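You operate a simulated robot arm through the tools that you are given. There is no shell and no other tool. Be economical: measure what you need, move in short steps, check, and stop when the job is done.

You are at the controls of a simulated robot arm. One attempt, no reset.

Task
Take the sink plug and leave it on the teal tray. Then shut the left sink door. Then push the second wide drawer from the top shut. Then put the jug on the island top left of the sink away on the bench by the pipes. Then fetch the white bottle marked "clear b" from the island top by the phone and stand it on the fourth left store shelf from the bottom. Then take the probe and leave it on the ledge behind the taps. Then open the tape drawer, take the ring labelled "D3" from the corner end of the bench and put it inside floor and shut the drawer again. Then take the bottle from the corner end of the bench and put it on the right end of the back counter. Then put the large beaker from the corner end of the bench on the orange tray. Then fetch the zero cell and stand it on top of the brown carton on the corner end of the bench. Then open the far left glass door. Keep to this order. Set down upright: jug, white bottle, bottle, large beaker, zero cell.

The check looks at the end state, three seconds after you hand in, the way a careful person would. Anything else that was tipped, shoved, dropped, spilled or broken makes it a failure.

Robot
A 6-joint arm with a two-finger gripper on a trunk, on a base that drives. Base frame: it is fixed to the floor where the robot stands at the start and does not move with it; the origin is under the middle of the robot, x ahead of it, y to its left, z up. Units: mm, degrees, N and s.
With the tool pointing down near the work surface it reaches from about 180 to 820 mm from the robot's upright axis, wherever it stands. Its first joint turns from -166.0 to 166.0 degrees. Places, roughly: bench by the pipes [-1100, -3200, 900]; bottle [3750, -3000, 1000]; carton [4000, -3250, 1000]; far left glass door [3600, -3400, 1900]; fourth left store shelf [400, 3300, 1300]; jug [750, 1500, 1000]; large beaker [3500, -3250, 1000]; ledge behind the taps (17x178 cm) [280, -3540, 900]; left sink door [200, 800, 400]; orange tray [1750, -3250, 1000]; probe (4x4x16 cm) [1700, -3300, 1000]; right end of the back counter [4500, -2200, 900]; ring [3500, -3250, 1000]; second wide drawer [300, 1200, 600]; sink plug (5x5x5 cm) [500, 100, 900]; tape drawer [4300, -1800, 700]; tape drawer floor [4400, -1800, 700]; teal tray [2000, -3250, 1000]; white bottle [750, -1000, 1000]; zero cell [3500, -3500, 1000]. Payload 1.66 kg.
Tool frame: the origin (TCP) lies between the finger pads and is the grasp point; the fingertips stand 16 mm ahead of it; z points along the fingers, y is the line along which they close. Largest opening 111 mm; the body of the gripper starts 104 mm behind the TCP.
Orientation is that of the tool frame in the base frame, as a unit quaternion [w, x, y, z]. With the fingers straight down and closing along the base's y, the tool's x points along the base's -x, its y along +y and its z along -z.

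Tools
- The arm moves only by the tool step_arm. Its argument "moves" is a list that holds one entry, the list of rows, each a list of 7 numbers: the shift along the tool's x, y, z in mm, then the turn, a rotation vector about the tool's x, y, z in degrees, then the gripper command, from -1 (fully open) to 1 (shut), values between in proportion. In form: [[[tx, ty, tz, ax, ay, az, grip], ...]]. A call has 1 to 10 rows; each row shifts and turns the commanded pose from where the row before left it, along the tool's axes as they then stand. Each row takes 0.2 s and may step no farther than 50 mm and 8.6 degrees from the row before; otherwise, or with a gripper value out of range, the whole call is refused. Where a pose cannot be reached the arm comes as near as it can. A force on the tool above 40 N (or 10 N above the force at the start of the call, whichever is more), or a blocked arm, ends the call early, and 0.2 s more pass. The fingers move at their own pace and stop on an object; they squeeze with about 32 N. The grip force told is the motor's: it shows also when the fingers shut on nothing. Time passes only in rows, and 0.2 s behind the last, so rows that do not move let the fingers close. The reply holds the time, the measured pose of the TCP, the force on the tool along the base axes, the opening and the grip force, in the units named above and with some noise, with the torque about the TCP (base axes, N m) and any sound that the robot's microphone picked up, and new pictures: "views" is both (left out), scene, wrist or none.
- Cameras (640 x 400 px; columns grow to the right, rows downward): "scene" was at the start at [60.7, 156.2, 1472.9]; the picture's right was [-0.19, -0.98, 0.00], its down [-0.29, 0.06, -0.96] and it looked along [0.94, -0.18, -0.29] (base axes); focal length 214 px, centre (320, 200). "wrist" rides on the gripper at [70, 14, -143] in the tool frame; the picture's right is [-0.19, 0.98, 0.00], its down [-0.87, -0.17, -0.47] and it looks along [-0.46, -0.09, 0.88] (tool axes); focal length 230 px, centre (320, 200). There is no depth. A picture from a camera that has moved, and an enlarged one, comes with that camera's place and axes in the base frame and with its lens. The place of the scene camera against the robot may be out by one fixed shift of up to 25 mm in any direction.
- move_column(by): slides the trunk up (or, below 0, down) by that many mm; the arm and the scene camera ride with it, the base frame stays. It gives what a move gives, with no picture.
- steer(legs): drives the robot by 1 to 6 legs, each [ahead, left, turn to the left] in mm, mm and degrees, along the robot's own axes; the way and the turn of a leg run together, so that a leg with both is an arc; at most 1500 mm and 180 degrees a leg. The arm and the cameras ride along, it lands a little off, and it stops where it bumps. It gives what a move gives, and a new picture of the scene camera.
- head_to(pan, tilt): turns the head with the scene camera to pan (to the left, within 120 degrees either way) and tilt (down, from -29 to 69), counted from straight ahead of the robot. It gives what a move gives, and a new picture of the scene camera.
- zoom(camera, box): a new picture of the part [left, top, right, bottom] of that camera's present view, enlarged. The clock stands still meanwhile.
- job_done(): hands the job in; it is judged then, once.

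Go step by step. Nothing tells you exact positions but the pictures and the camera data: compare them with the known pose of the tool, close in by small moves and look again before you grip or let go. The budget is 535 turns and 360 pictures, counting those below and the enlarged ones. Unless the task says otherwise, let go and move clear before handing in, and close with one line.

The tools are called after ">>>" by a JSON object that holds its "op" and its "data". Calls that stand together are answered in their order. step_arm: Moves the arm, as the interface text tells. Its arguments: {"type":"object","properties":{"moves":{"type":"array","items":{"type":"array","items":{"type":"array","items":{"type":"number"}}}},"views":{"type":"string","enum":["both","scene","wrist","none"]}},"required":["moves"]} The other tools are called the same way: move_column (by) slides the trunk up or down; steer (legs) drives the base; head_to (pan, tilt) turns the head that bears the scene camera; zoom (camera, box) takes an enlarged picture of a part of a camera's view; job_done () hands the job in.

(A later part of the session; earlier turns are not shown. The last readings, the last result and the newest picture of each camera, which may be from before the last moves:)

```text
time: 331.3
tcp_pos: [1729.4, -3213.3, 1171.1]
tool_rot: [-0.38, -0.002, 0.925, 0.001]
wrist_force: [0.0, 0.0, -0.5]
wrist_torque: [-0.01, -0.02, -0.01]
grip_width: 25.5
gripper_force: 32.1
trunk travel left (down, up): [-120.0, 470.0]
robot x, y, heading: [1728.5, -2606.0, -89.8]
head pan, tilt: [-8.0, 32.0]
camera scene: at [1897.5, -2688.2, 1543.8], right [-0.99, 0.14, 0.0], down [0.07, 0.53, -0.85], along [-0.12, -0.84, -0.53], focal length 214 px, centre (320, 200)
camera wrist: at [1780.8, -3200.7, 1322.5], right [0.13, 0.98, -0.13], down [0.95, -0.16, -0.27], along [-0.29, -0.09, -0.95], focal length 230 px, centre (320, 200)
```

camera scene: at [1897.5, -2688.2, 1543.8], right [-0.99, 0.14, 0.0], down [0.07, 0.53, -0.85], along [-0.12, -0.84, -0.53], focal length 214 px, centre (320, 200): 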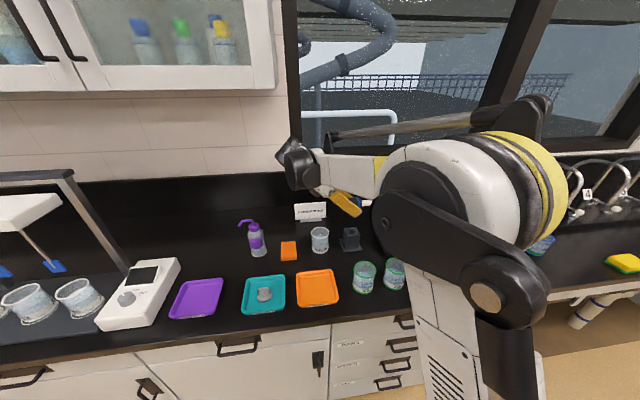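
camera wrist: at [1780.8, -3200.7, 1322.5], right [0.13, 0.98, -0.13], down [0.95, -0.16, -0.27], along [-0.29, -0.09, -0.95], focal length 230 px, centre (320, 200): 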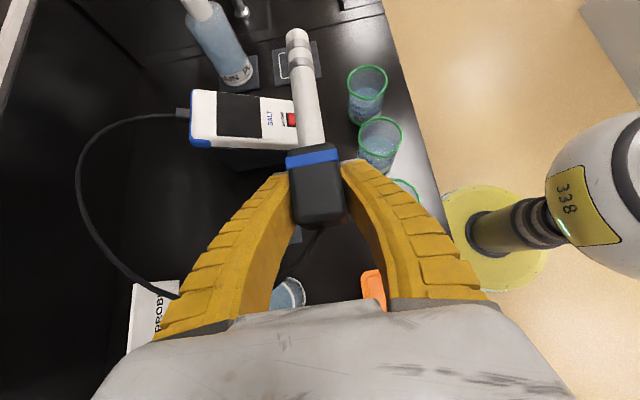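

The shaft is now horizontal. Lower to the bench just in front of the holder.

>>> {"op": "step_arm", "data": {"moves": [[[-31, 0, 32, 0, 0, 0, 1], [-31, 0, 32, 0, 0, 0, 1], [-31, 0, 32, 0, 0, 0, 1], [-31, 0, 32, 0, 0, 0, 1], [-18, 0, 18, 0, 0, 0, 1]]], "views": "both"}}

```text
time: 332.5
tcp_pos: [1729.7, -3213.4, 967.9]
tool_rot: [-0.378, -0.003, 0.926, 0.001]
wrist_force: [-0.3, -0.4, -0.5]
wrist_torque: [-0.03, -0.06, 0.02]
grip_width: 25.9
gripper_force: 31.9
trunk travel left (down, up): [-120.0, 470.0]
robot x, y, heading: [1729.5, -2603.9, -89.7]
head pan, tilt: [-8.0, 32.0]
camera scene: at [1897.4, -2688.3, 1543.8], right [-0.99, 0.14, 0.0], down [0.07, 0.53, -0.85], along [-0.12, -0.84, -0.53], focal length 214 px, centre (320, 200)
camera wrist: at [1780.4, -3200.1, 1118.4], right [0.13, 0.98, -0.13], down [0.95, -0.16, -0.27], along [-0.29, -0.09, -0.95], focal length 230 px, centre (320, 200)
```

scene: 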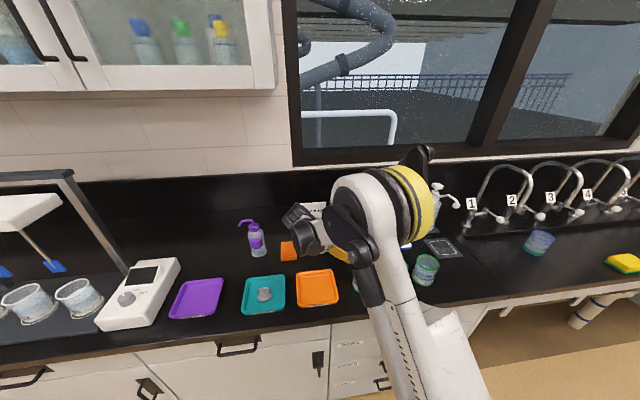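
wrist: 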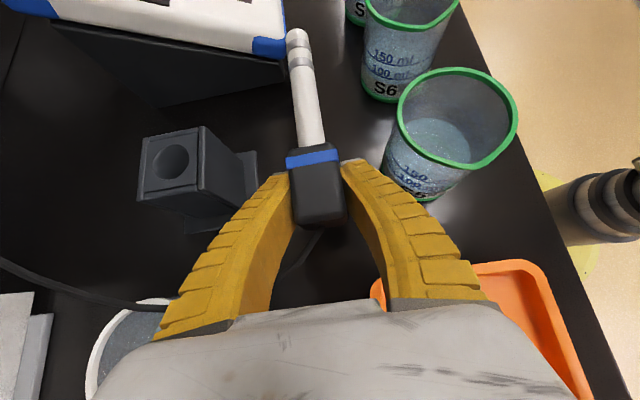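

>>> {"op": "step_arm", "data": {"moves": [[[-18, 0, 18, 0, 0, 0, 1], [-7, 0, 7, 0, 0, 0, 1], [-3, 0, 3, 0, 0, 0, 1], [-2, 0, 2, 0, 0, 0, 1], [-2, 0, 2, 0, 0, 0, 1]]], "views": "wrist"}}

```text
time: 333.7
tcp_pos: [1730.0, -3212.4, 922.1]
tool_rot: [-0.379, -0.004, 0.925, 0.001]
wrist_force: [0.4, -0.8, -1.1]
wrist_torque: [-0.02, -0.06, 0.0]
grip_width: 25.5
gripper_force: 31.8
trunk travel left (down, up): [-120.0, 470.0]
robot x, y, heading: [1731.3, -2605.4, -89.6]
head pan, tilt: [-8.0, 32.0]
camera wrist: at [1779.9, -3200.0, 1073.8], right [0.13, 0.98, -0.13], down [0.95, -0.16, -0.27], along [-0.29, -0.09, -0.95], focal length 230 px, centre (320, 200)
```

wrist: 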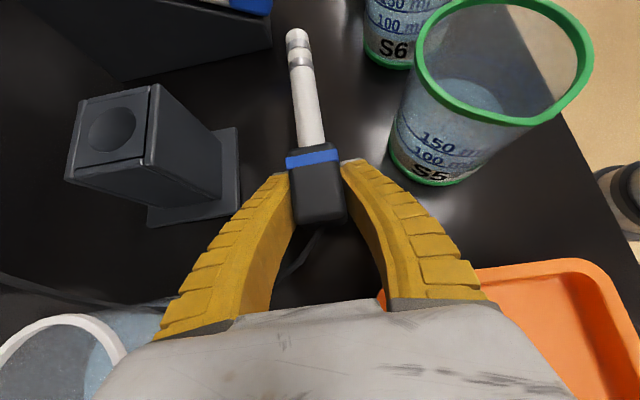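

>>> {"op": "step_arm", "data": {"moves": [[[-1.5, 0, 1.5, 0, 0, 0, 1], [-1.5, 0, 1.5, 0, 0, 0, 1], [-1.5, 0, 1.5, 0, 0, 0, 1], [-1.5, 0, 1.5, 0, 0, 0, 1]]], "views": "none"}}

```text
time: 334.8
tcp_pos: [1729.7, -3213.1, 918.4]
tool_rot: [-0.381, -0.002, 0.924, 0.0]
wrist_force: [2.6, 1.6, 21.0]
wrist_torque: [0.01, -0.11, 0.07]
grip_width: 25.8
gripper_force: 31.5
trunk travel left (down, up): [-120.0, 470.0]
robot x, y, heading: [1735.4, -2603.0, -90.1]
head pan, tilt: [-8.0, 32.0]
stopped in row 4: the force on the tool passed its limit at 42 N (the readings are from after the stop); the commanded pose is now the measured one
```

Touched down. Open modestly and withdraw up along the tool axis.

>>> {"op": "step_arm", "data": {"moves": [[[-1, 0, -1, 0, 0, 0, 0.3], [0, 0, 0, 0, 0, 0, 0.05], [0, 0, 0, 0, 0, 0, 0.05], [0, 0, -40, 0, 0, 0, 0.05], [0, 0, -45, 0, 0, 0, 0.05], [0, 0, -45, 0, 0, 0, 0.05]]], "views": "wrist"}}

```text
time: 336.2
tcp_pos: [1823.3, -3213.5, 1009.2]
tool_rot: [-0.38, -0.003, 0.925, 0.001]
wrist_force: [0.5, 0.4, -0.1]
wrist_torque: [-0.01, 0.02, 0.01]
grip_width: 54.8
gripper_force: 1.4
trunk travel left (down, up): [-120.0, 470.0]
robot x, y, heading: [1729.0, -2605.8, -89.8]
head pan, tilt: [-8.0, 32.0]
camera wrist: at [1874.3, -3200.2, 1160.4], right [0.13, 0.98, -0.13], down [0.95, -0.16, -0.27], along [-0.29, -0.09, -0.95], focal length 230 px, centre (320, 200)
```

wrist: 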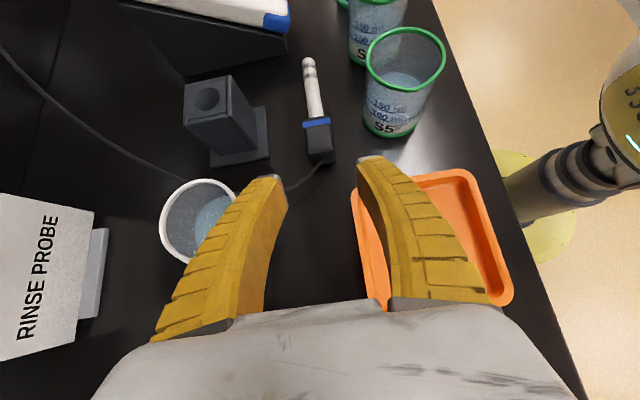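

Probe lies flat along x. Straighten the tool to vertical above its head.

>>> {"op": "step_arm", "data": {"moves": [[[0, 0, -40, 0, 0, 0, 0], [0, 0, -30, 0, 0, 0, 0], [40, 0, 10, 0, -8.4, 0, 0], [40, 0, 15, 0, -8.4, 0, 0], [40, 0, 20, 0, -8.4, 0, 0], [0, 0, 0, 0, -8.4, 0, 0], [0, 0, 0, 0, -8.4, 0, 0], [0, 0, 0, 0, -2.6, 0, 0]]], "views": "both"}}

```text
time: 338.0
tcp_pos: [1748.1, -3214.8, 1091.3]
tool_rot: [-0.001, -0.002, 1.0, 0.001]
wrist_force: [0.2, -0.5, -0.4]
wrist_torque: [0.05, 0.04, -0.02]
grip_width: 57.6
gripper_force: 1.9
trunk travel left (down, up): [-120.0, 470.0]
robot x, y, heading: [1728.4, -2604.1, -90.1]
head pan, tilt: [-8.0, 32.0]
camera scene: at [1896.9, -2688.1, 1543.8], right [-0.99, 0.14, 0.0], down [0.07, 0.53, -0.85], along [-0.12, -0.84, -0.53], focal length 214 px, centre (320, 200)
camera wrist: at [1679.5, -3201.9, 1235.4], right [0.19, 0.98, 0.0], down [0.87, -0.17, 0.47], along [0.46, -0.09, -0.88], focal length 230 px, centre (320, 200)
```

scene: 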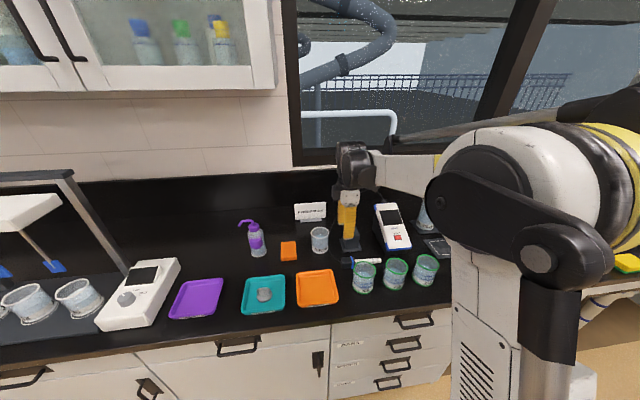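
wrist: 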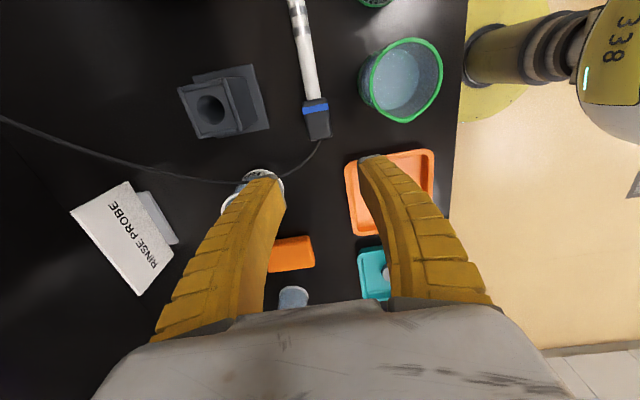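

I'll flip the tool 180° about vertical so the camera is on the pump side rather than the tap side.

>>> {"op": "step_arm", "data": {"moves": [[[0, 0, 0, 0, 0, 8.5, 0], [0, 0, 0, 0, 0, 8.5, 0], [0, 0, 0, 0, 0, 8.5, 0], [0, 0, 0, 0, 0, 8.5, 0], [0, 0, 0, 0, 0, 8.5, 0], [0, 0, 0, 0, 0, 8.5, 0], [0, 0, 0, 0, 0, 8.5, 0], [0, 0, 0, 0, 0, 8.5, 0], [0, 0, 0, 0, 0, 8.5, 0], [0, 0, 0, 0, 0, 8.5, 0]]], "views": "none"}}

>>> {"op": "step_arm", "data": {"moves": [[[0, 0, 0, 0, 0, 8.5, 0], [0, 0, 0, 0, 0, 8.5, 0], [0, 0, 0, 0, 0, 8.5, 0], [0, 0, 0, 0, 0, 8.5, 0], [0, 0, 0, 0, 0, 8.5, 0], [0, 0, 0, 0, 0, 8.5, 0], [0, 0, 0, 0, 0, 8.5, 0], [0, 0, 0, 0, 0, 8.5, 0], [0, 0, 0, 0, 0, 8.5, 0], [0, 0, 0, 0, 0, 8.5, 0]]], "views": "none"}}

>>> {"op": "step_arm", "data": {"moves": [[[0, 0, 0, 0, 0, 8.5, 0], [0, 0, 0, 0, 0, 1.5, 0]]], "views": "both"}}

```text
time: 340.2
tcp_pos: [1749.6, -3215.1, 1091.8]
tool_rot: [-0.002, 0.675, 0.738, 0.001]
wrist_force: [0.5, 1.1, -0.5]
wrist_torque: [-0.01, 0.01, -0.02]
grip_width: 57.5
gripper_force: 1.5
trunk travel left (down, up): [-120.0, 470.0]
robot x, y, heading: [1728.9, -2603.5, -89.7]
head pan, tilt: [-8.0, 32.0]
```

```text
time: 342.4
tcp_pos: [1750.9, -3214.7, 1092.1]
tool_rot: [-0.002, 0.996, 0.088, -0.001]
wrist_force: [-0.6, 0.4, 0.0]
wrist_torque: [0.04, -0.03, 0.0]
grip_width: 57.6
gripper_force: 0.9
trunk travel left (down, up): [-120.0, 470.0]
robot x, y, heading: [1731.2, -2608.8, -89.7]
head pan, tilt: [-8.0, 32.0]
```

```text
time: 343.0
tcp_pos: [1749.6, -3214.3, 1092.0]
tool_rot: [-0.002, 1.0, 0.001, -0.001]
wrist_force: [-0.7, -0.2, 0.0]
wrist_torque: [0.02, 0.01, -0.01]
grip_width: 57.5
gripper_force: 1.2
trunk travel left (down, up): [-120.0, 470.0]
robot x, y, heading: [1727.3, -2605.0, -89.7]
head pan, tilt: [-8.0, 32.0]
camera scene: at [1897.3, -2688.2, 1543.8], right [-0.99, 0.14, 0.0], down [0.07, 0.53, -0.85], along [-0.12, -0.84, -0.53], focal length 214 px, centre (320, 200)
camera wrist: at [1820.0, -3227.8, 1234.3], right [-0.19, -0.98, 0.0], down [-0.86, 0.16, 0.47], along [-0.47, 0.09, -0.88], focal length 230 px, centre (320, 200)
```

scene: 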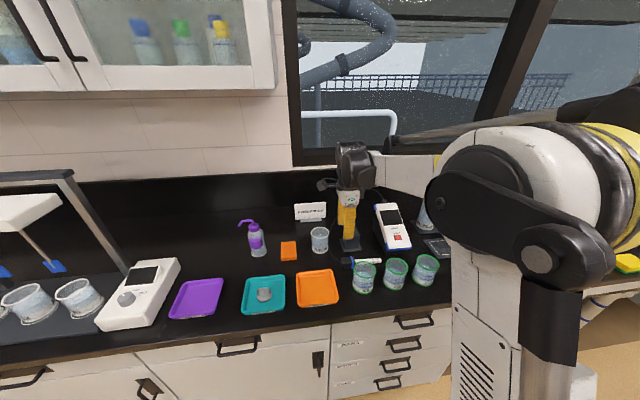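
wrist: 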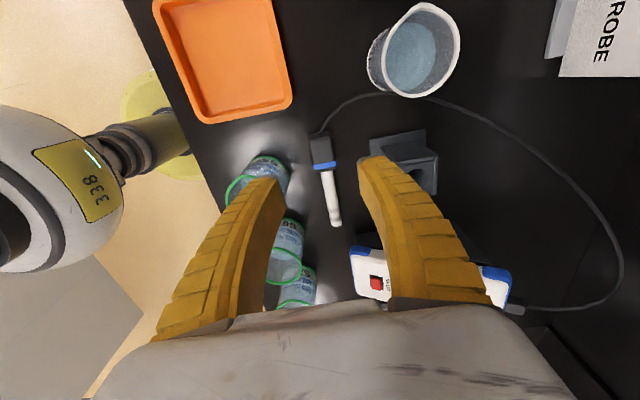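

Great view: the cable is much longer than I feared. Head centre ≈(1727, -3213). Descend to straddle it.

>>> {"op": "step_arm", "data": {"moves": [[[-27, 0, 30, 0, 0, 0, 0.1], [0, 0, 45, 0, 0, 0, 0.1], [0, 0, 45, 0, 0, 0, 0.1], [0, 0, 25, 0, 0, 0, 0.1]]], "views": "wrist"}}

```text
time: 344.0
tcp_pos: [1723.3, -3215.7, 947.3]
tool_rot: [-0.002, 1.0, 0.002, -0.001]
wrist_force: [-0.6, -0.2, -0.2]
wrist_torque: [0.02, -0.01, -0.01]
grip_width: 52.3
gripper_force: 1.2
trunk travel left (down, up): [-120.0, 470.0]
robot x, y, heading: [1732.4, -2601.8, -89.8]
head pan, tilt: [-8.0, 32.0]
camera wrist: at [1793.6, -3228.5, 1089.3], right [-0.19, -0.98, 0.0], down [-0.87, 0.16, 0.47], along [-0.47, 0.09, -0.88], focal length 230 px, centre (320, 200)
```

wrist: 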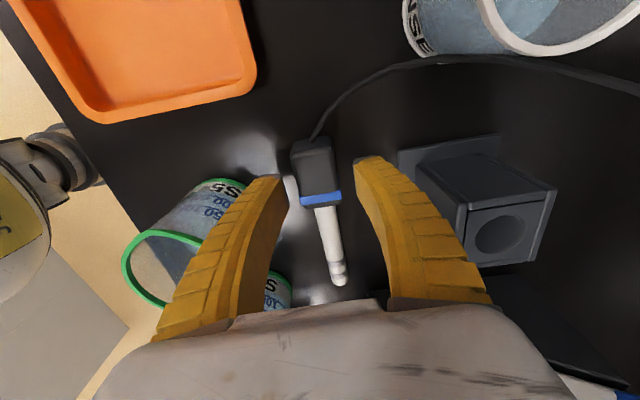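

>>> {"op": "step_arm", "data": {"moves": [[[0, 0, 15, 0, 0, 0, 0.1], [0, 0, 11, 0, 0, 0, 0.1], [0, 0, 0, 0, 0, 0, 1], [0, 0, 0, 0, 0, 0, 1], [0, 0, -30, 0, 0, 0, 1], [0, 0, -45, 0, 0, 0, 1]]], "views": "wrist"}}

```text
time: 345.4
tcp_pos: [1724.4, -3214.5, 995.4]
tool_rot: [-0.001, 1.0, 0.001, -0.001]
wrist_force: [0.6, -0.3, -0.6]
wrist_torque: [-0.02, -0.05, -0.03]
grip_width: 25.3
gripper_force: 31.8
trunk travel left (down, up): [-120.0, 470.0]
robot x, y, heading: [1734.7, -2603.3, -89.6]
head pan, tilt: [-8.0, 32.0]
camera wrist: at [1794.1, -3227.2, 1138.5], right [-0.19, -0.98, 0.0], down [-0.87, 0.16, 0.47], along [-0.47, 0.09, -0.88], focal length 230 px, centre (320, 200)
```

wrist: 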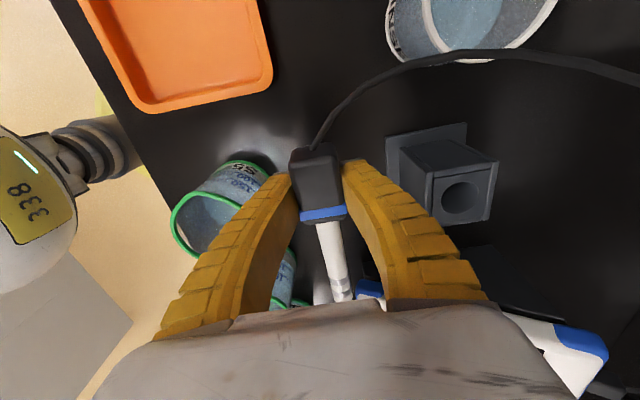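

Held horizontally. Raise well above tap height (≈1215) before travelling.

>>> {"op": "move_column", "data": {"by": 150}}

>>> {"op": "step_arm", "data": {"moves": [[[0, -20, -45, 0, 0, 0, 1], [0, -30, -40, 0, 0, 0, 1], [0, -30, -40, 0, 0, 0, 1]]], "views": "none"}}

>>> {"op": "steer", "data": {"legs": [[0, -370, 0]]}}

>>> {"op": "step_arm", "data": {"moves": [[[0, 0, 0, 0, 0, 0, 1]]], "views": "wrist"}}

```text
time: 347.2
tcp_pos: [1724.1, -3214.7, 1144.1]
tool_rot: [-0.001, 1.0, 0.001, -0.001]
wrist_force: [-1.3, 0.2, -1.2]
wrist_torque: [0.03, -0.04, 0.03]
grip_width: 25.1
gripper_force: 32.1
trunk travel left (down, up): [-270.0, 320.0]
robot x, y, heading: [1728.6, -2603.0, -89.7]
head pan, tilt: [-8.0, 32.0]
```

```text
time: 348.0
tcp_pos: [1724.6, -3134.1, 1270.2]
tool_rot: [-0.001, 1.0, 0.002, 0.0]
wrist_force: [-0.3, 0.6, -0.2]
wrist_torque: [-0.03, -0.01, -0.02]
grip_width: 24.8
gripper_force: 31.3
trunk travel left (down, up): [-270.0, 320.0]
robot x, y, heading: [1730.6, -2607.0, -89.8]
head pan, tilt: [-8.0, 32.0]
```

```text
time: 350.4
tcp_pos: [1350.5, -3138.4, 1269.6]
tool_rot: [-0.001, 1.0, 0.001, -0.001]
wrist_force: [0.5, -0.4, -0.7]
wrist_torque: [0.01, -0.05, -0.01]
grip_width: 25.0
gripper_force: 31.5
trunk travel left (down, up): [-270.0, 320.0]
robot x, y, heading: [1361.2, -2609.5, -89.8]
head pan, tilt: [-8.0, 32.0]
camera scene: at [1523.8, -2689.4, 1693.9], right [-0.99, 0.14, 0.0], down [0.07, 0.53, -0.85], along [-0.12, -0.84, -0.53], focal length 214 px, centre (320, 200)
```

scene: 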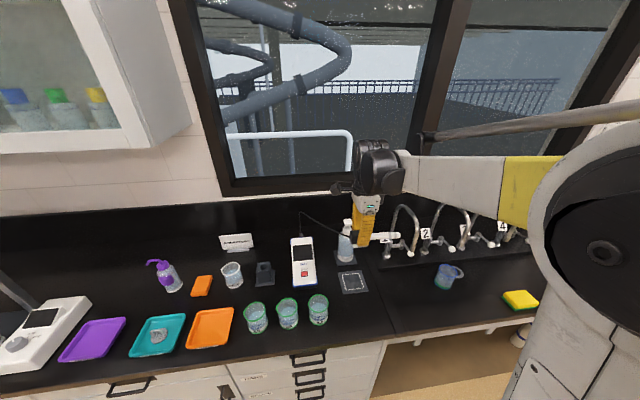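

```text
time: 350.8
tcp_pos: [1350.7, -3137.7, 1269.0]
tool_rot: [-0.001, 1.0, 0.002, -0.001]
wrist_force: [0.0, -1.0, -1.6]
wrist_torque: [-0.01, -0.08, 0.01]
grip_width: 25.2
gripper_force: 31.5
trunk travel left (down, up): [-270.0, 320.0]
robot x, y, heading: [1355.1, -2603.4, -89.5]
head pan, tilt: [-8.0, 32.0]
camera wrist: at [1421.6, -3150.9, 1411.6], right [-0.19, -0.98, 0.0], down [-0.87, 0.16, 0.47], along [-0.47, 0.09, -0.88], focal length 230 px, centre (320, 200)
```

wrist: 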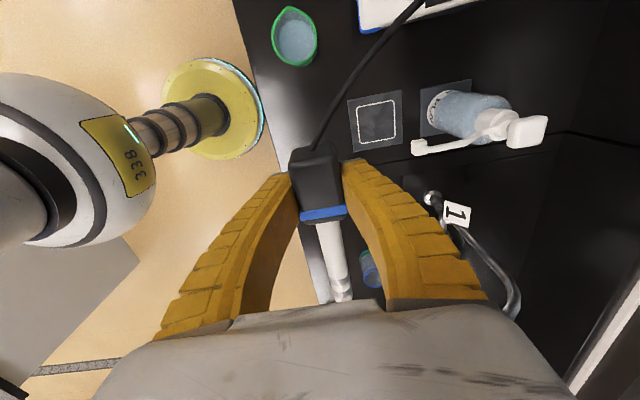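

>>> {"op": "zoom", "data": {"camera": "scene", "box": [330, 180, 490, 290]}}

>>> {"op": "zoom", "data": {"camera": "wrist", "box": [390, 70, 600, 330]}}

```text
3.64 times, centred on (410, 235) of scene
camera zoom: at [1524.5, -2689.4, 1693.8], right [-0.99, 0.14, 0.0], down [0.07, 0.53, -0.85], along [-0.12, -0.84, -0.53], focal length 780 px, centre (-7, 73)
```

zoom: 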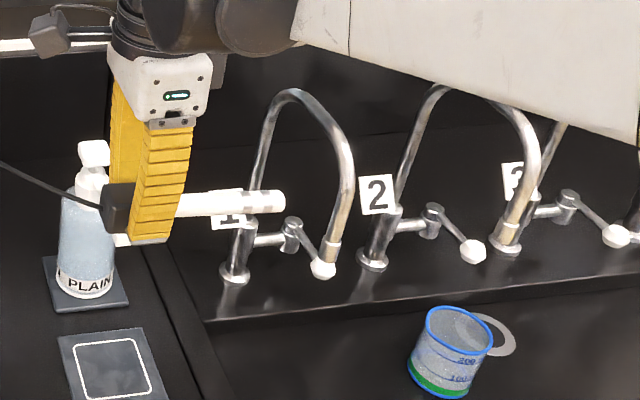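

```text
1.54 times, centred on (495, 200) of wrist
camera zoom: at [1421.6, -3150.9, 1411.6], right [-0.19, -0.98, 0.0], down [-0.87, 0.16, 0.47], along [-0.47, 0.09, -0.88], focal length 354 px, centre (51, 200)
```

zoom: 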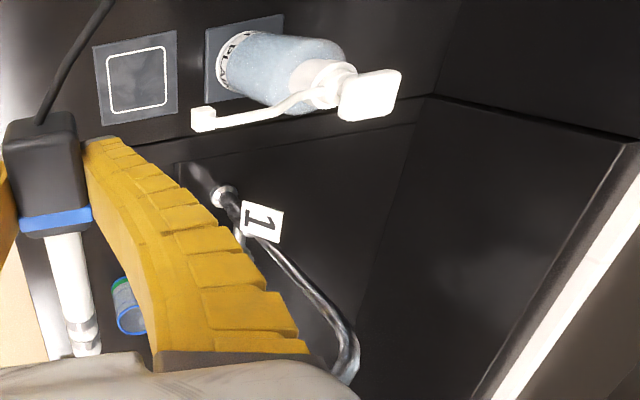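

Drive a little closer, then extend over (behind) the pump at z≈1270 to y≈-3490.

>>> {"op": "steer", "data": {"legs": [[100, 0, 0]]}}

>>> {"op": "step_arm", "data": {"moves": [[[0, 45, 0, 0, 0, 0, 1], [0, 45, 0, 0, 0, 0, 1], [0, 45, 0, 0, 0, 0, 1], [0, 45, 0, 0, 0, 0, 1], [0, 45, 0, 0, 0, 0, 1], [0, 25, 0, 0, 0, 0, 1]]], "views": "both"}}

```text
time: 351.9
tcp_pos: [1351.6, -3236.6, 1267.8]
tool_rot: [-0.003, 1.0, 0.002, -0.001]
wrist_force: [0.7, -0.8, -0.7]
wrist_torque: [0.06, -0.02, -0.01]
grip_width: 25.4
gripper_force: 31.9
trunk travel left (down, up): [-270.0, 320.0]
robot x, y, heading: [1359.4, -2702.2, -89.8]
head pan, tilt: [-8.0, 32.0]
camera scene: at [1525.0, -2789.1, 1693.7], right [-0.99, 0.14, 0.0], down [0.07, 0.53, -0.85], along [-0.12, -0.84, -0.53], focal length 214 px, centre (320, 200)
```

scene: 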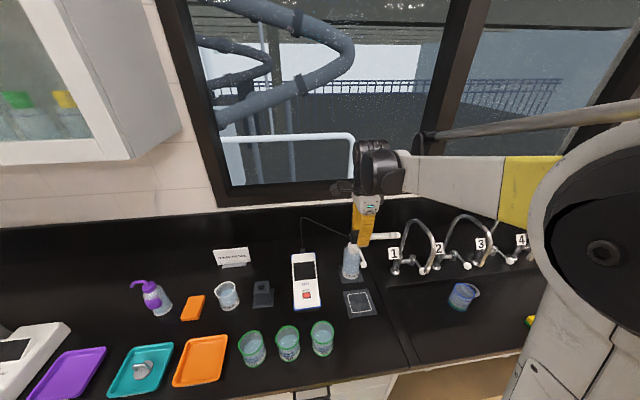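

```text
time: 353.3
tcp_pos: [1353.8, -3483.6, 1269.0]
tool_rot: [-0.001, 1.0, 0.002, -0.001]
wrist_force: [-0.5, -1.1, -0.9]
wrist_torque: [0.02, -0.05, 0.0]
grip_width: 25.0
gripper_force: 32.2
trunk travel left (down, up): [-270.0, 320.0]
robot x, y, heading: [1357.7, -2703.3, -89.9]
head pan, tilt: [-8.0, 32.0]
camera scene: at [1525.0, -2787.8, 1693.7], right [-0.99, 0.14, 0.0], down [0.07, 0.53, -0.85], along [-0.12, -0.84, -0.53], focal length 214 px, centre (320, 200)
camera wrist: at [1424.4, -3498.2, 1411.7], right [-0.19, -0.98, 0.0], down [-0.86, 0.16, 0.47], along [-0.47, 0.09, -0.88], focal length 230 px, centre (320, 200)
```

scene: 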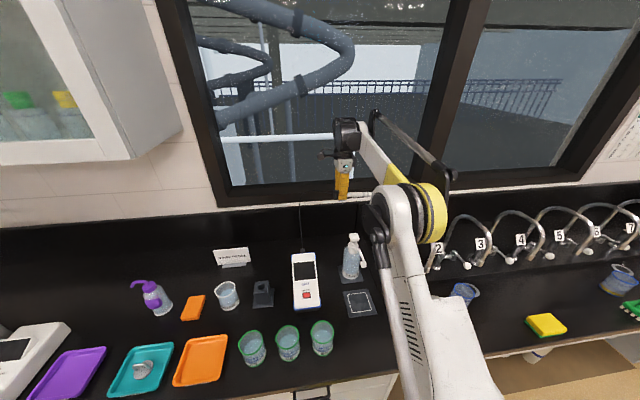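
wrist: 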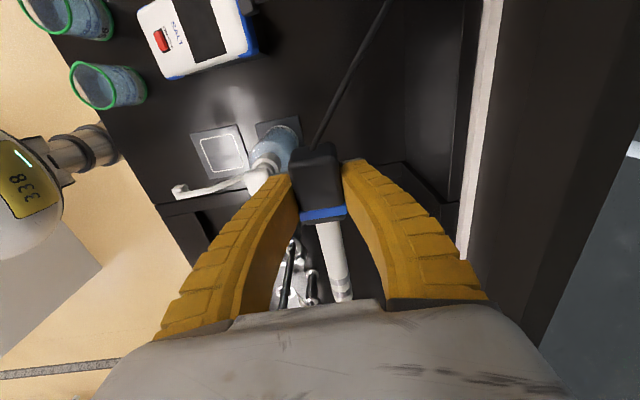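

Reached. Ledge's near end is at x≈1205, wall at y≈-3640. Slide right to x=1150.

>>> {"op": "step_arm", "data": {"moves": [[[-41, 2, 0, 0, 0, 0, 1], [-41, 2, 0, 0, 0, 0, 1], [-41, 2, 0, 0, 0, 0, 1], [-41, 2, 0, 0, 0, 0, 1], [-40, 2, 0, 0, 0, 0, 1], [0, 0, 40, 0, 0, 0, 1]]], "views": "both"}}

```text
time: 354.7
tcp_pos: [1161.5, -3485.4, 1225.2]
tool_rot: [-0.002, 1.0, 0.001, -0.002]
wrist_force: [0.0, 1.7, -0.3]
wrist_torque: [0.04, -0.01, -0.01]
grip_width: 25.2
gripper_force: 32.0
out of reach, approached as far as the arm can: row 4, 5
trunk travel left (down, up): [-270.0, 320.0]
robot x, y, heading: [1358.7, -2705.0, -89.8]
head pan, tilt: [-8.0, 32.0]
camera scene: at [1526.1, -2787.8, 1693.6], right [-0.99, 0.14, 0.0], down [0.07, 0.53, -0.85], along [-0.12, -0.84, -0.53], focal length 214 px, centre (320, 200)
camera wrist: at [1232.4, -3498.8, 1368.4], right [-0.19, -0.98, 0.0], down [-0.86, 0.16, 0.47], along [-0.47, 0.09, -0.88], focal length 230 px, centre (320, 200)
```

scene: 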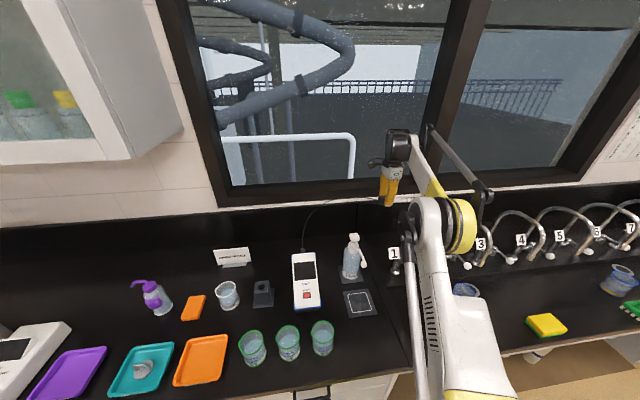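
wrist: 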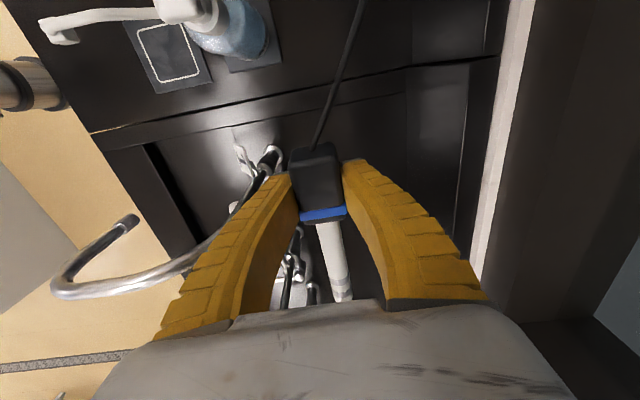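

Near the reach limit; nudge the base forward 20 and right 30.

>>> {"op": "steer", "data": {"legs": [[20, -30, 0]]}}

>>> {"op": "step_arm", "data": {"moves": [[[15, 0, 30, 0, 0, 0, 1], [0, 0, 40, 0, 0, 0, 1], [0, 0, 40, 0, 0, 0, 1]]], "views": "wrist"}}

```text
time: 355.6
tcp_pos: [1129.5, -3504.2, 1224.3]
tool_rot: [-0.002, 1.0, 0.001, 0.0]
wrist_force: [-0.8, 0.1, -1.9]
wrist_torque: [0.02, -0.11, -0.02]
grip_width: 25.3
gripper_force: 31.4
trunk travel left (down, up): [-270.0, 320.0]
robot x, y, heading: [1329.2, -2720.9, -89.9]
head pan, tilt: [-8.0, 32.0]
camera scene: at [1493.7, -2808.6, 1693.9], right [-0.99, 0.14, 0.0], down [0.07, 0.53, -0.85], along [-0.12, -0.84, -0.53], focal length 214 px, centre (320, 200)
```

scene: 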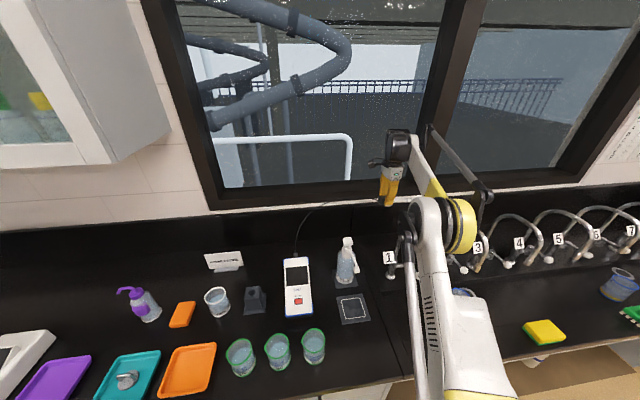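

```text
time: 356.4
tcp_pos: [1145.1, -3503.4, 1113.2]
tool_rot: [-0.001, 1.0, 0.001, -0.001]
wrist_force: [-0.4, -0.2, -1.6]
wrist_torque: [0.03, -0.07, 0.0]
grip_width: 25.1
gripper_force: 32.1
trunk travel left (down, up): [-270.0, 320.0]
robot x, y, heading: [1331.0, -2724.0, -90.1]
head pan, tilt: [-8.0, 32.0]
camera wrist: at [1215.6, -3518.0, 1257.1], right [-0.19, -0.98, 0.0], down [-0.86, 0.16, 0.47], along [-0.47, 0.09, -0.88], focal length 230 px, centre (320, 200)
```

wrist: 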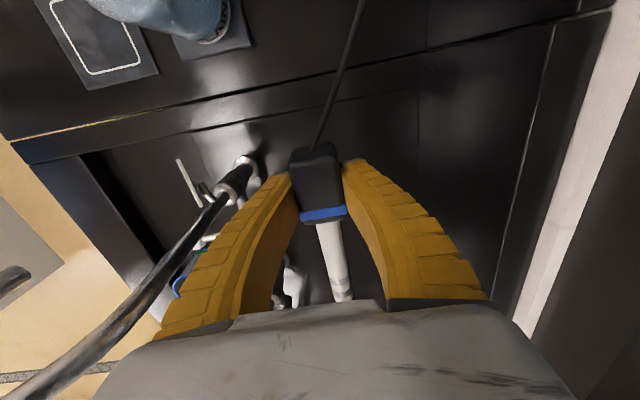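

>>> {"op": "step_arm", "data": {"moves": [[[-5, 0, 45, 0, 0, 0, 1], [0, 0, 45, 0, 0, 0, 1], [0, 0, 45, 0, 0, 0, 1], [0, 0, 30, 0, 0, 0, 1], [0, 0, 12, 0, 0, 0, 1]]], "views": "both"}}

```text
time: 357.6
tcp_pos: [1140.6, -3503.4, 939.5]
tool_rot: [-0.002, 1.0, 0.0, -0.002]
wrist_force: [0.0, -0.2, -0.8]
wrist_torque: [-0.02, -0.06, 0.01]
grip_width: 25.2
gripper_force: 32.1
trunk travel left (down, up): [-270.0, 320.0]
robot x, y, heading: [1331.1, -2718.3, -90.2]
head pan, tilt: [-8.0, 32.0]
camera scene: at [1495.5, -2807.3, 1693.8], right [-0.99, 0.14, 0.0], down [0.07, 0.53, -0.85], along [-0.12, -0.84, -0.53], focal length 214 px, centre (320, 200)
camera wrist: at [1210.8, -3517.1, 1081.2], right [-0.19, -0.98, 0.0], down [-0.86, 0.16, 0.47], along [-0.47, 0.09, -0.88], focal length 230 px, centre (320, 200)
```

scene: 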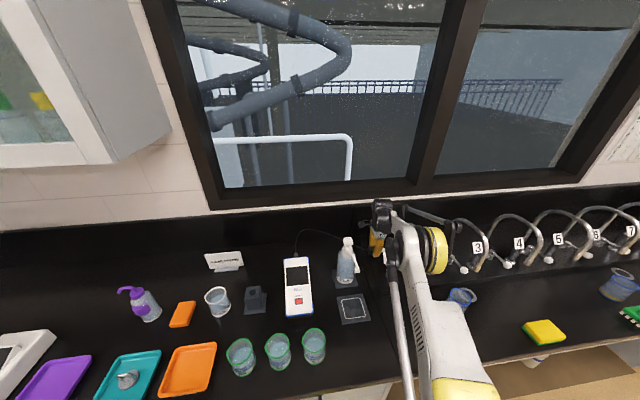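
wrist: 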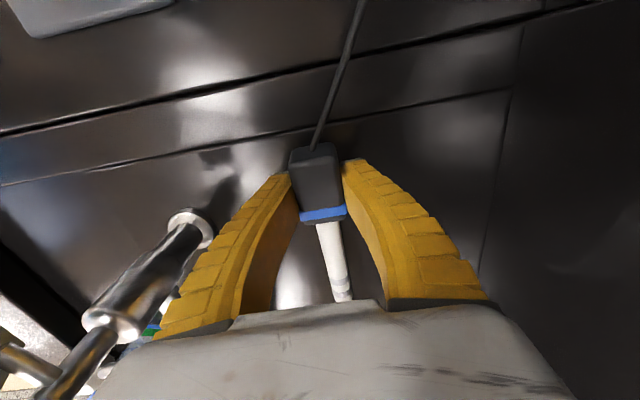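

>>> {"op": "step_arm", "data": {"moves": [[[-12, 0, 0, 0, 0, 0, 1], [0, 0, 10, 0, 0, 0, 1], [0, 0, 4, 0, 0, 0, 1], [0, 0, 3, 0, 0, 0, 1], [0, 0, 2, 0, 0, 0, 1], [0, 0, 2, 0, 0, 0, 1]]], "views": "wrist"}}

```text
time: 358.9
tcp_pos: [1129.1, -3503.6, 918.6]
tool_rot: [-0.001, 1.0, 0.001, -0.001]
wrist_force: [-4.0, -6.4, 19.4]
wrist_torque: [-0.08, 0.54, 0.19]
grip_width: 32.5
gripper_force: 32.0
trunk travel left (down, up): [-270.0, 320.0]
robot x, y, heading: [1327.5, -2725.7, -89.8]
head pan, tilt: [-8.0, 32.0]
camera wrist: at [1198.6, -3516.2, 1061.9], right [-0.19, -0.98, 0.0], down [-0.86, 0.17, 0.47], along [-0.47, 0.09, -0.88], focal length 230 px, centre (320, 200)
```

wrist: 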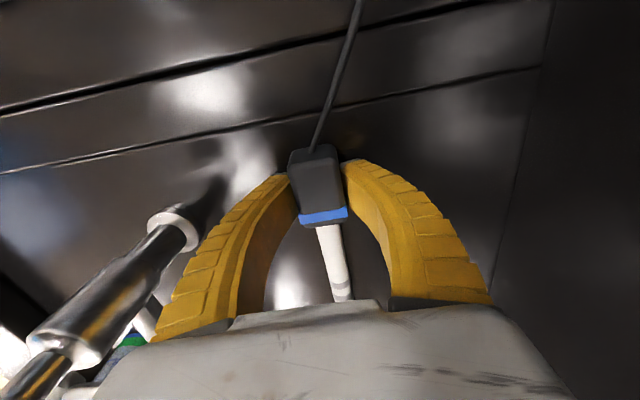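

Contact. Open slightly and rise straight up.

>>> {"op": "step_arm", "data": {"moves": [[[0, 0, -1, 0, 0, 0, 0.3], [0, 0, 0, 0, 0, 0, 0.05], [0, 0, 0, 0, 0, 0, 0.05], [0, 0, -25, 0, 0, 0, 0.05], [0, 0, -45, 0, 0, 0, 0.05], [0, 0, -45, 0, 0, 0, 0.05]]], "views": "wrist"}}

```text
time: 360.4
tcp_pos: [1129.6, -3503.9, 1037.8]
tool_rot: [-0.002, 1.0, 0.001, -0.001]
wrist_force: [0.3, 0.4, 0.3]
wrist_torque: [0.01, -0.01, -0.03]
grip_width: 54.9
gripper_force: 1.3
trunk travel left (down, up): [-270.0, 320.0]
robot x, y, heading: [1329.4, -2726.2, -90.0]
head pan, tilt: [-8.0, 32.0]
camera wrist: at [1199.7, -3517.1, 1180.7], right [-0.19, -0.98, 0.0], down [-0.86, 0.16, 0.47], along [-0.47, 0.09, -0.88], focal length 230 px, centre (320, 200)
```

wrist: 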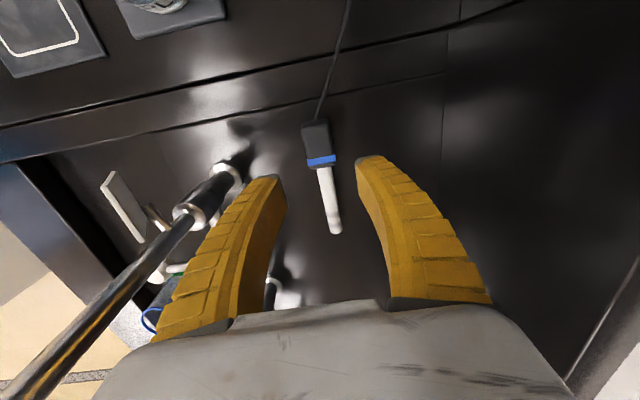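

Probe lies on the ledge behind the taps. Raise and withdraw.

>>> {"op": "step_arm", "data": {"moves": [[[0, 0, -45, 0, 0, 0, 0], [0, 0, -45, 0, 0, 0, 0], [0, 0, -45, 0, 0, 0, 0], [0, 0, -45, 0, 0, 0, 0], [0, 0, -45, 0, 0, 0, 0], [45, 0, 0, 0, 0, 0, 0], [45, 0, 0, 0, 0, 0, 0], [45, -10, 0, 0, 0, 0, 0], [45, -10, 0, 0, 0, 0, 0], [20, -40, 0, 0, 0, 0, 0]]], "views": "none"}}

>>> {"op": "step_arm", "data": {"moves": [[[0, -45, 0, 0, 0, 8.5, 0], [0, -45, 0, 0, 0, 8.5, 0], [0, -45, 0, 0, 0, 8.5, 0], [0, -45, 0, 0, 0, 8.5, 0]]], "views": "scene"}}

```text
time: 362.6
tcp_pos: [1330.2, -3441.6, 1258.1]
tool_rot: [-0.001, 1.0, 0.002, -0.001]
wrist_force: [0.0, 0.2, 1.1]
wrist_torque: [-0.07, 0.0, 0.02]
grip_width: 57.7
gripper_force: 1.0
trunk travel left (down, up): [-270.0, 320.0]
robot x, y, heading: [1327.4, -2724.2, -90.3]
head pan, tilt: [-8.0, 32.0]
```

```text
time: 363.6
tcp_pos: [1369.8, -3269.0, 1258.8]
tool_rot: [0.0, 0.956, -0.292, -0.002]
wrist_force: [0.2, 0.8, 0.5]
wrist_torque: [-0.02, -0.01, 0.05]
grip_width: 57.5
gripper_force: 2.0
trunk travel left (down, up): [-270.0, 320.0]
robot x, y, heading: [1332.7, -2724.3, -89.5]
head pan, tilt: [-8.0, 32.0]
camera scene: at [1496.1, -2805.9, 1693.8], right [-0.99, 0.14, 0.0], down [0.07, 0.52, -0.85], along [-0.12, -0.84, -0.53], focal length 214 px, centre (320, 200)
```

scene: 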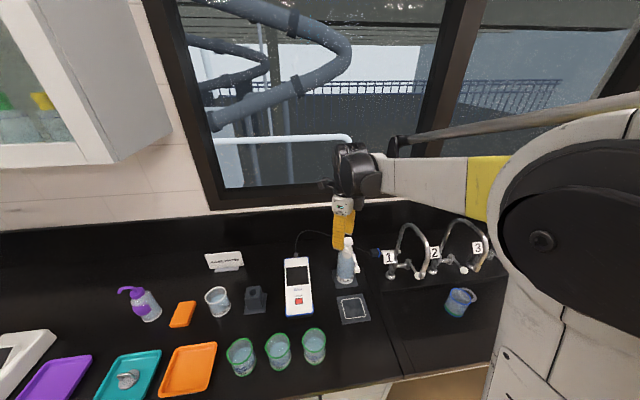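

>>> {"op": "zoom", "data": {"camera": "scene", "box": [280, 200, 460, 310]}}

>>> {"op": "step_arm", "data": {"moves": [[[30, 0, 0, 0, 0, -8.5, 0], [30, 0, 0, 0, 0, -8.5, 0], [0, 0, 0, 0, 0, -8.5, 0], [0, 0, 0, 0, 0, -8.5, 0], [0, 0, 0, 0, 0, -8.5, 0], [0, 0, 0, 0, 0, -8.5, 0], [0, 0, 0, 0, 0, -8.5, 0], [0, 0, 0, 0, 0, -8.5, 0], [0, 0, 0, 0, 0, -8.5, 0], [0, 0, 0, 0, 0, -8.5, 0]]], "views": "none"}}

>>> {"op": "step_arm", "data": {"moves": [[[0, 0, 0, 0, 0, -8.5, 0], [0, 0, 0, 0, 0, -8.5, 0], [0, 0, 0, 0, 0, -8.5, 0], [0, 0, 0, 0, 0, -8.5, 0], [45, 0, 0, 0, 0, -4.5, 0], [45, 0, 0, 0, 0, 0, 0], [45, 0, 0, 0, 0, 0, 0], [45, 0, 0, 0, 0, 0, 0]]], "views": "none"}}

```text
3.56 times, centred on (370, 255) of scene
camera zoom: at [1496.1, -2805.9, 1693.8], right [-0.99, 0.14, 0.0], down [0.07, 0.52, -0.85], along [-0.12, -0.84, -0.53], focal length 763 px, centre (142, 4)
```

zoom: 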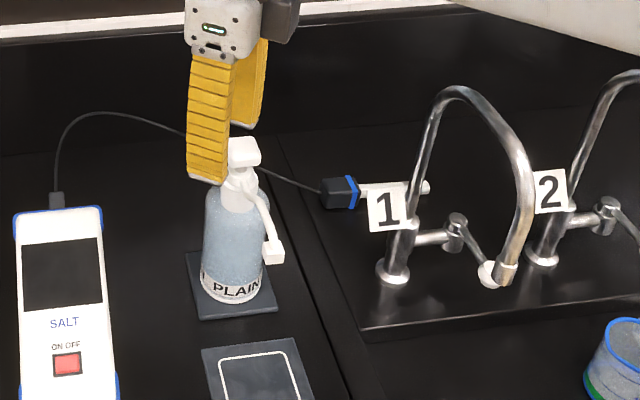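

```text
time: 365.8
tcp_pos: [1420.1, -3299.1, 1257.6]
tool_rot: [-0.002, 0.901, 0.433, -0.001]
wrist_force: [1.1, 0.3, -0.2]
wrist_torque: [0.0, -0.02, 0.0]
grip_width: 57.7
gripper_force: 1.3
trunk travel left (down, up): [-270.0, 320.0]
robot x, y, heading: [1323.5, -2723.4, -89.9]
head pan, tilt: [-8.0, 32.0]
```

```text
time: 367.6
tcp_pos: [1423.9, -3117.5, 1260.3]
tool_rot: [-0.001, 0.71, 0.705, 0.0]
wrist_force: [0.0, 0.6, 0.2]
wrist_torque: [-0.02, -0.04, -0.01]
grip_width: 57.3
gripper_force: 1.1
trunk travel left (down, up): [-270.0, 320.0]
robot x, y, heading: [1328.0, -2721.1, -89.7]
head pan, tilt: [-8.0, 32.0]
```

Probe is fine behind tap 1. Now head for the back counter and its tape drawer.

>>> {"op": "step_arm", "data": {"moves": [[[45, -20, 0, 0, 0, 0, -1], [40, -20, 0, 0, 0, 0, -1]]], "views": "none"}}

>>> {"op": "steer", "data": {"legs": [[-480, 0, 0], [0, 1100, 0], [0, 900, 0], [0, 0, 90]]}}

>>> {"op": "head_to", "data": {"pan": 0, "tilt": 25}}

```text
time: 368.1
tcp_pos: [1385.3, -3031.4, 1260.7]
tool_rot: [-0.002, 0.709, 0.705, -0.001]
wrist_force: [-0.1, -0.9, -0.1]
wrist_torque: [-0.02, 0.0, -0.03]
grip_width: 110.9
gripper_force: 0.0
trunk travel left (down, up): [-270.0, 320.0]
robot x, y, heading: [1330.4, -2722.0, -89.8]
head pan, tilt: [-8.0, 32.0]
```

```text
time: 384.4
tcp_pos: [3633.3, -2156.3, 1260.0]
tool_rot: [-0.002, 0.002, 1.0, -0.001]
wrist_force: [0.4, 0.2, -0.1]
wrist_torque: [-0.01, 0.01, 0.03]
grip_width: 110.8
gripper_force: 0.1
trunk travel left (down, up): [-270.0, 320.0]
robot x, y, heading: [3324.3, -2216.3, 0.4]
head pan, tilt: [-8.0, 32.0]
camera scene: at [3380.3, -2051.0, 1693.8], right [-0.14, -0.99, 0.0], down [-0.53, 0.07, -0.85], along [0.84, -0.11, -0.53], focal length 214 px, centre (320, 200)
```

scene: 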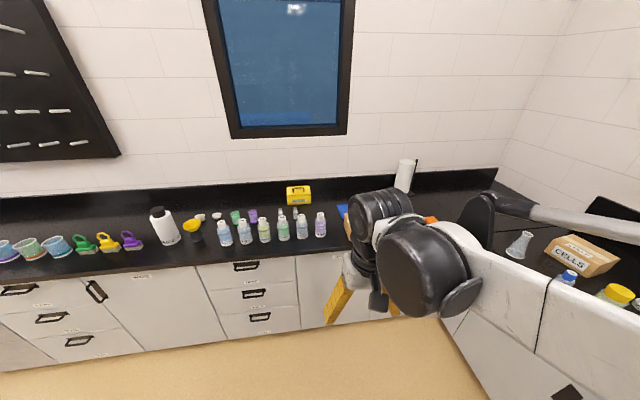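

```text
time: 385.1
tcp_pos: [3632.9, -2155.4, 1259.6]
tool_rot: [-0.001, 0.003, 1.0, -0.001]
wrist_force: [-0.6, -0.5, 0.9]
wrist_torque: [0.02, -0.03, 0.0]
grip_width: 110.8
gripper_force: 0.0
trunk travel left (down, up): [-270.0, 320.0]
robot x, y, heading: [3324.6, -2210.8, 0.3]
head pan, tilt: [0.0, 25.0]
camera scene: at [3383.8, -2038.6, 1704.9], right [0.0, -1.0, 0.0], down [-0.42, 0.0, -0.91], along [0.91, 0.0, -0.42], focal length 214 px, centre (320, 200)
```

scene: 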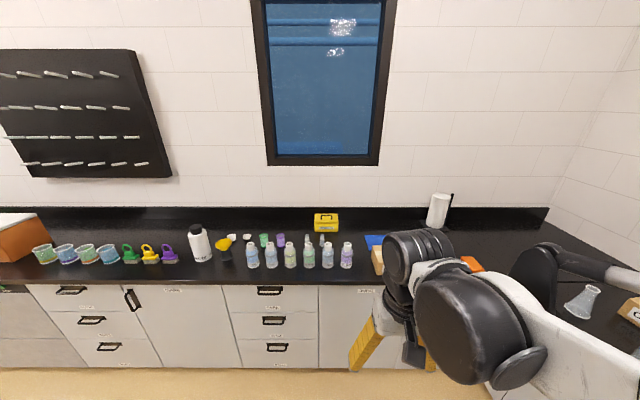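

>>> {"op": "zoom", "data": {"camera": "scene", "box": [200, 270, 400, 380]}}

>>> {"op": "zoom", "data": {"camera": "scene", "box": [20, 270, 220, 380]}}

```text
3.20 times, centred on (300, 325) of scene
camera zoom: at [3383.8, -2038.6, 1704.9], right [0.0, -1.0, 0.0], down [-0.42, 0.0, -0.91], along [0.91, 0.0, -0.42], focal length 686 px, centre (384, -200)
```

zoom: 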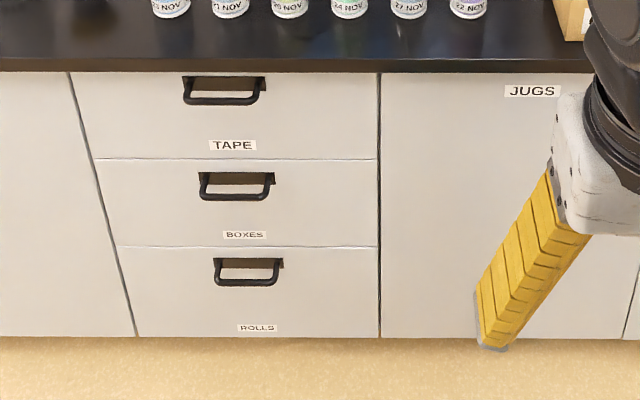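

```text
3.20 times, centred on (120, 325) of scene
camera zoom: at [3383.8, -2038.6, 1704.9], right [0.0, -1.0, 0.0], down [-0.42, 0.0, -0.91], along [0.91, 0.0, -0.42], focal length 686 px, centre (960, -200)
```

zoom: 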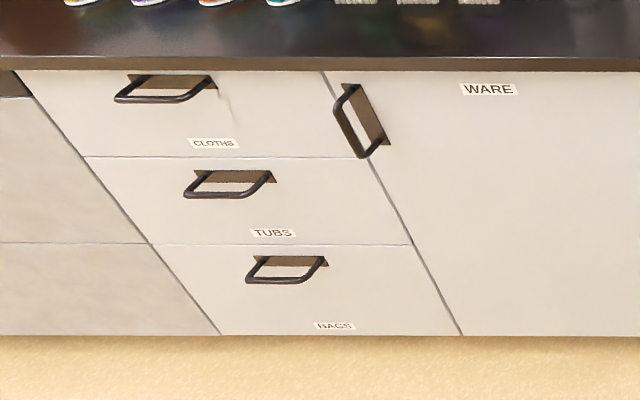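

TAPE is the top drawer of the middle stack; its bar handle is near (4145, -1796, 848). Lower the trunk, drive in front of it and turn the tool to grip the bar (fingers closing vertically).

>>> {"op": "steer", "data": {"legs": [[60, 415, 0]]}}

>>> {"op": "move_column", "data": {"by": -200}}

>>> {"op": "step_arm", "data": {"moves": [[[0, -5, 0, 0, 0, 8.5, 0], [0, -5, 0, 0, 0, 8.5, 0], [0, 0, 0, 0, 0, 8.5, 0], [0, 0, 0, 0, 0, 8.5, 0], [0, 0, 0, 0, 0, 8.5, 0], [0, 0, 0, 0, 0, 8.5, 0], [0, 0, 0, 0, 0, 8.5, 0], [0, 0, 0, 0, 0, 8.5, 0], [0, 0, 0, 0, 0, 8.5, 0], [0, 0, 0, 0, 0, 8.5, 0]]], "views": "none"}}

>>> {"op": "step_arm", "data": {"moves": [[[0, 40, 0, 0, 0, 5, 0], [0, 40, 0, -8.5, 0, 0, 0], [0, 40, 0, -8.5, 0, 0, 0], [0, 20, 0, -8.5, 0, 0, 0], [0, 0, 0, -8.5, 0, 0, 0], [0, 0, 0, -8.5, 0, 0, 0], [0, 0, 0, -8.5, 0, 0, 0], [0, 0, 0, -8.5, 0, 0, 0]]], "views": "both"}}

```text
time: 387.6
tcp_pos: [3692.2, -1749.8, 1260.3]
tool_rot: [-0.002, -0.001, 1.0, -0.002]
wrist_force: [0.7, 0.5, -0.9]
wrist_torque: [0.0, 0.01, -0.01]
grip_width: 111.0
gripper_force: 0.0
trunk travel left (down, up): [-270.0, 320.0]
robot x, y, heading: [3382.3, -1809.5, 0.5]
head pan, tilt: [0.0, 25.0]
camera scene: at [3441.8, -1633.1, 1704.8], right [0.01, -1.0, 0.0], down [-0.42, 0.0, -0.91], along [0.91, 0.01, -0.42], focal length 214 px, centre (320, 200)
```

scene: 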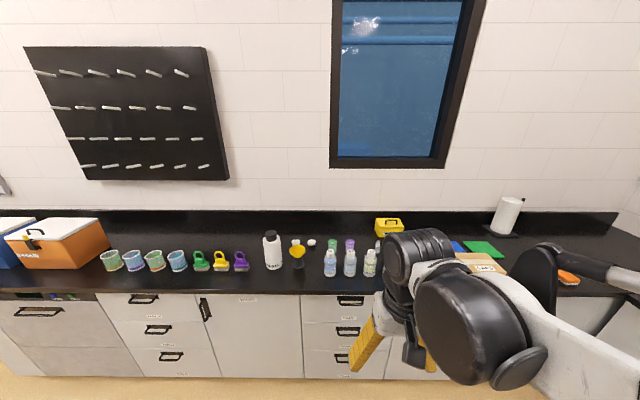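

```text
time: 389.8
tcp_pos: [3692.2, -1750.1, 1060.6]
tool_rot: [-0.002, -0.001, 1.0, -0.001]
wrist_force: [-0.7, 0.0, 0.3]
wrist_torque: [-0.02, -0.03, 0.03]
grip_width: 111.0
gripper_force: 0.1
trunk travel left (down, up): [-70.0, 520.0]
robot x, y, heading: [3386.3, -1807.5, 0.3]
head pan, tilt: [0.0, 25.0]
```

```text
time: 392.0
tcp_pos: [3691.7, -1759.7, 1060.3]
tool_rot: [-0.001, 0.677, 0.736, -0.002]
wrist_force: [-0.3, 0.4, 0.3]
wrist_torque: [0.0, 0.0, 0.0]
grip_width: 57.4
gripper_force: 0.7
trunk travel left (down, up): [-70.0, 520.0]
robot x, y, heading: [3383.0, -1807.5, 0.5]
head pan, tilt: [0.0, 25.0]
```

```text
time: 393.8
tcp_pos: [3829.6, -1756.1, 1072.8]
tool_rot: [0.352, 0.613, 0.614, 0.351]
wrist_force: [0.5, -0.3, -0.2]
wrist_torque: [0.04, 0.02, 0.0]
grip_width: 57.5
gripper_force: 1.3
trunk travel left (down, up): [-70.0, 520.0]
robot x, y, heading: [3385.5, -1808.2, 0.4]
head pan, tilt: [0.0, 25.0]
camera scene: at [3441.8, -1634.0, 1504.9], right [0.01, -1.0, 0.0], down [-0.42, 0.0, -0.91], along [0.91, 0.01, -0.42], focal length 214 px, centre (320, 200)
camera wrist: at [3713.7, -1686.5, 1156.2], right [0.5, -0.19, 0.85], down [-0.49, -0.87, 0.1], along [0.71, -0.46, -0.52], focal length 230 px, centre (320, 200)
```

scene: 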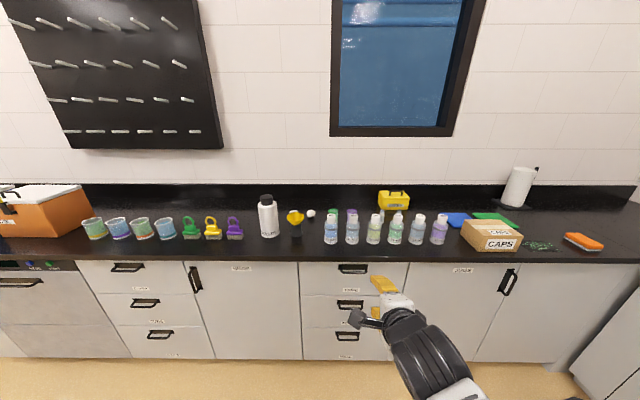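
wrist: 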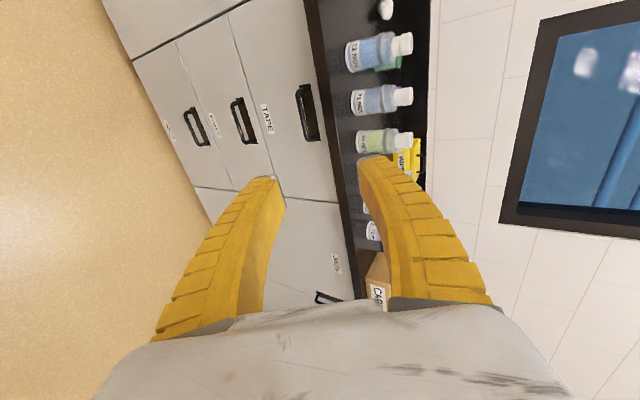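

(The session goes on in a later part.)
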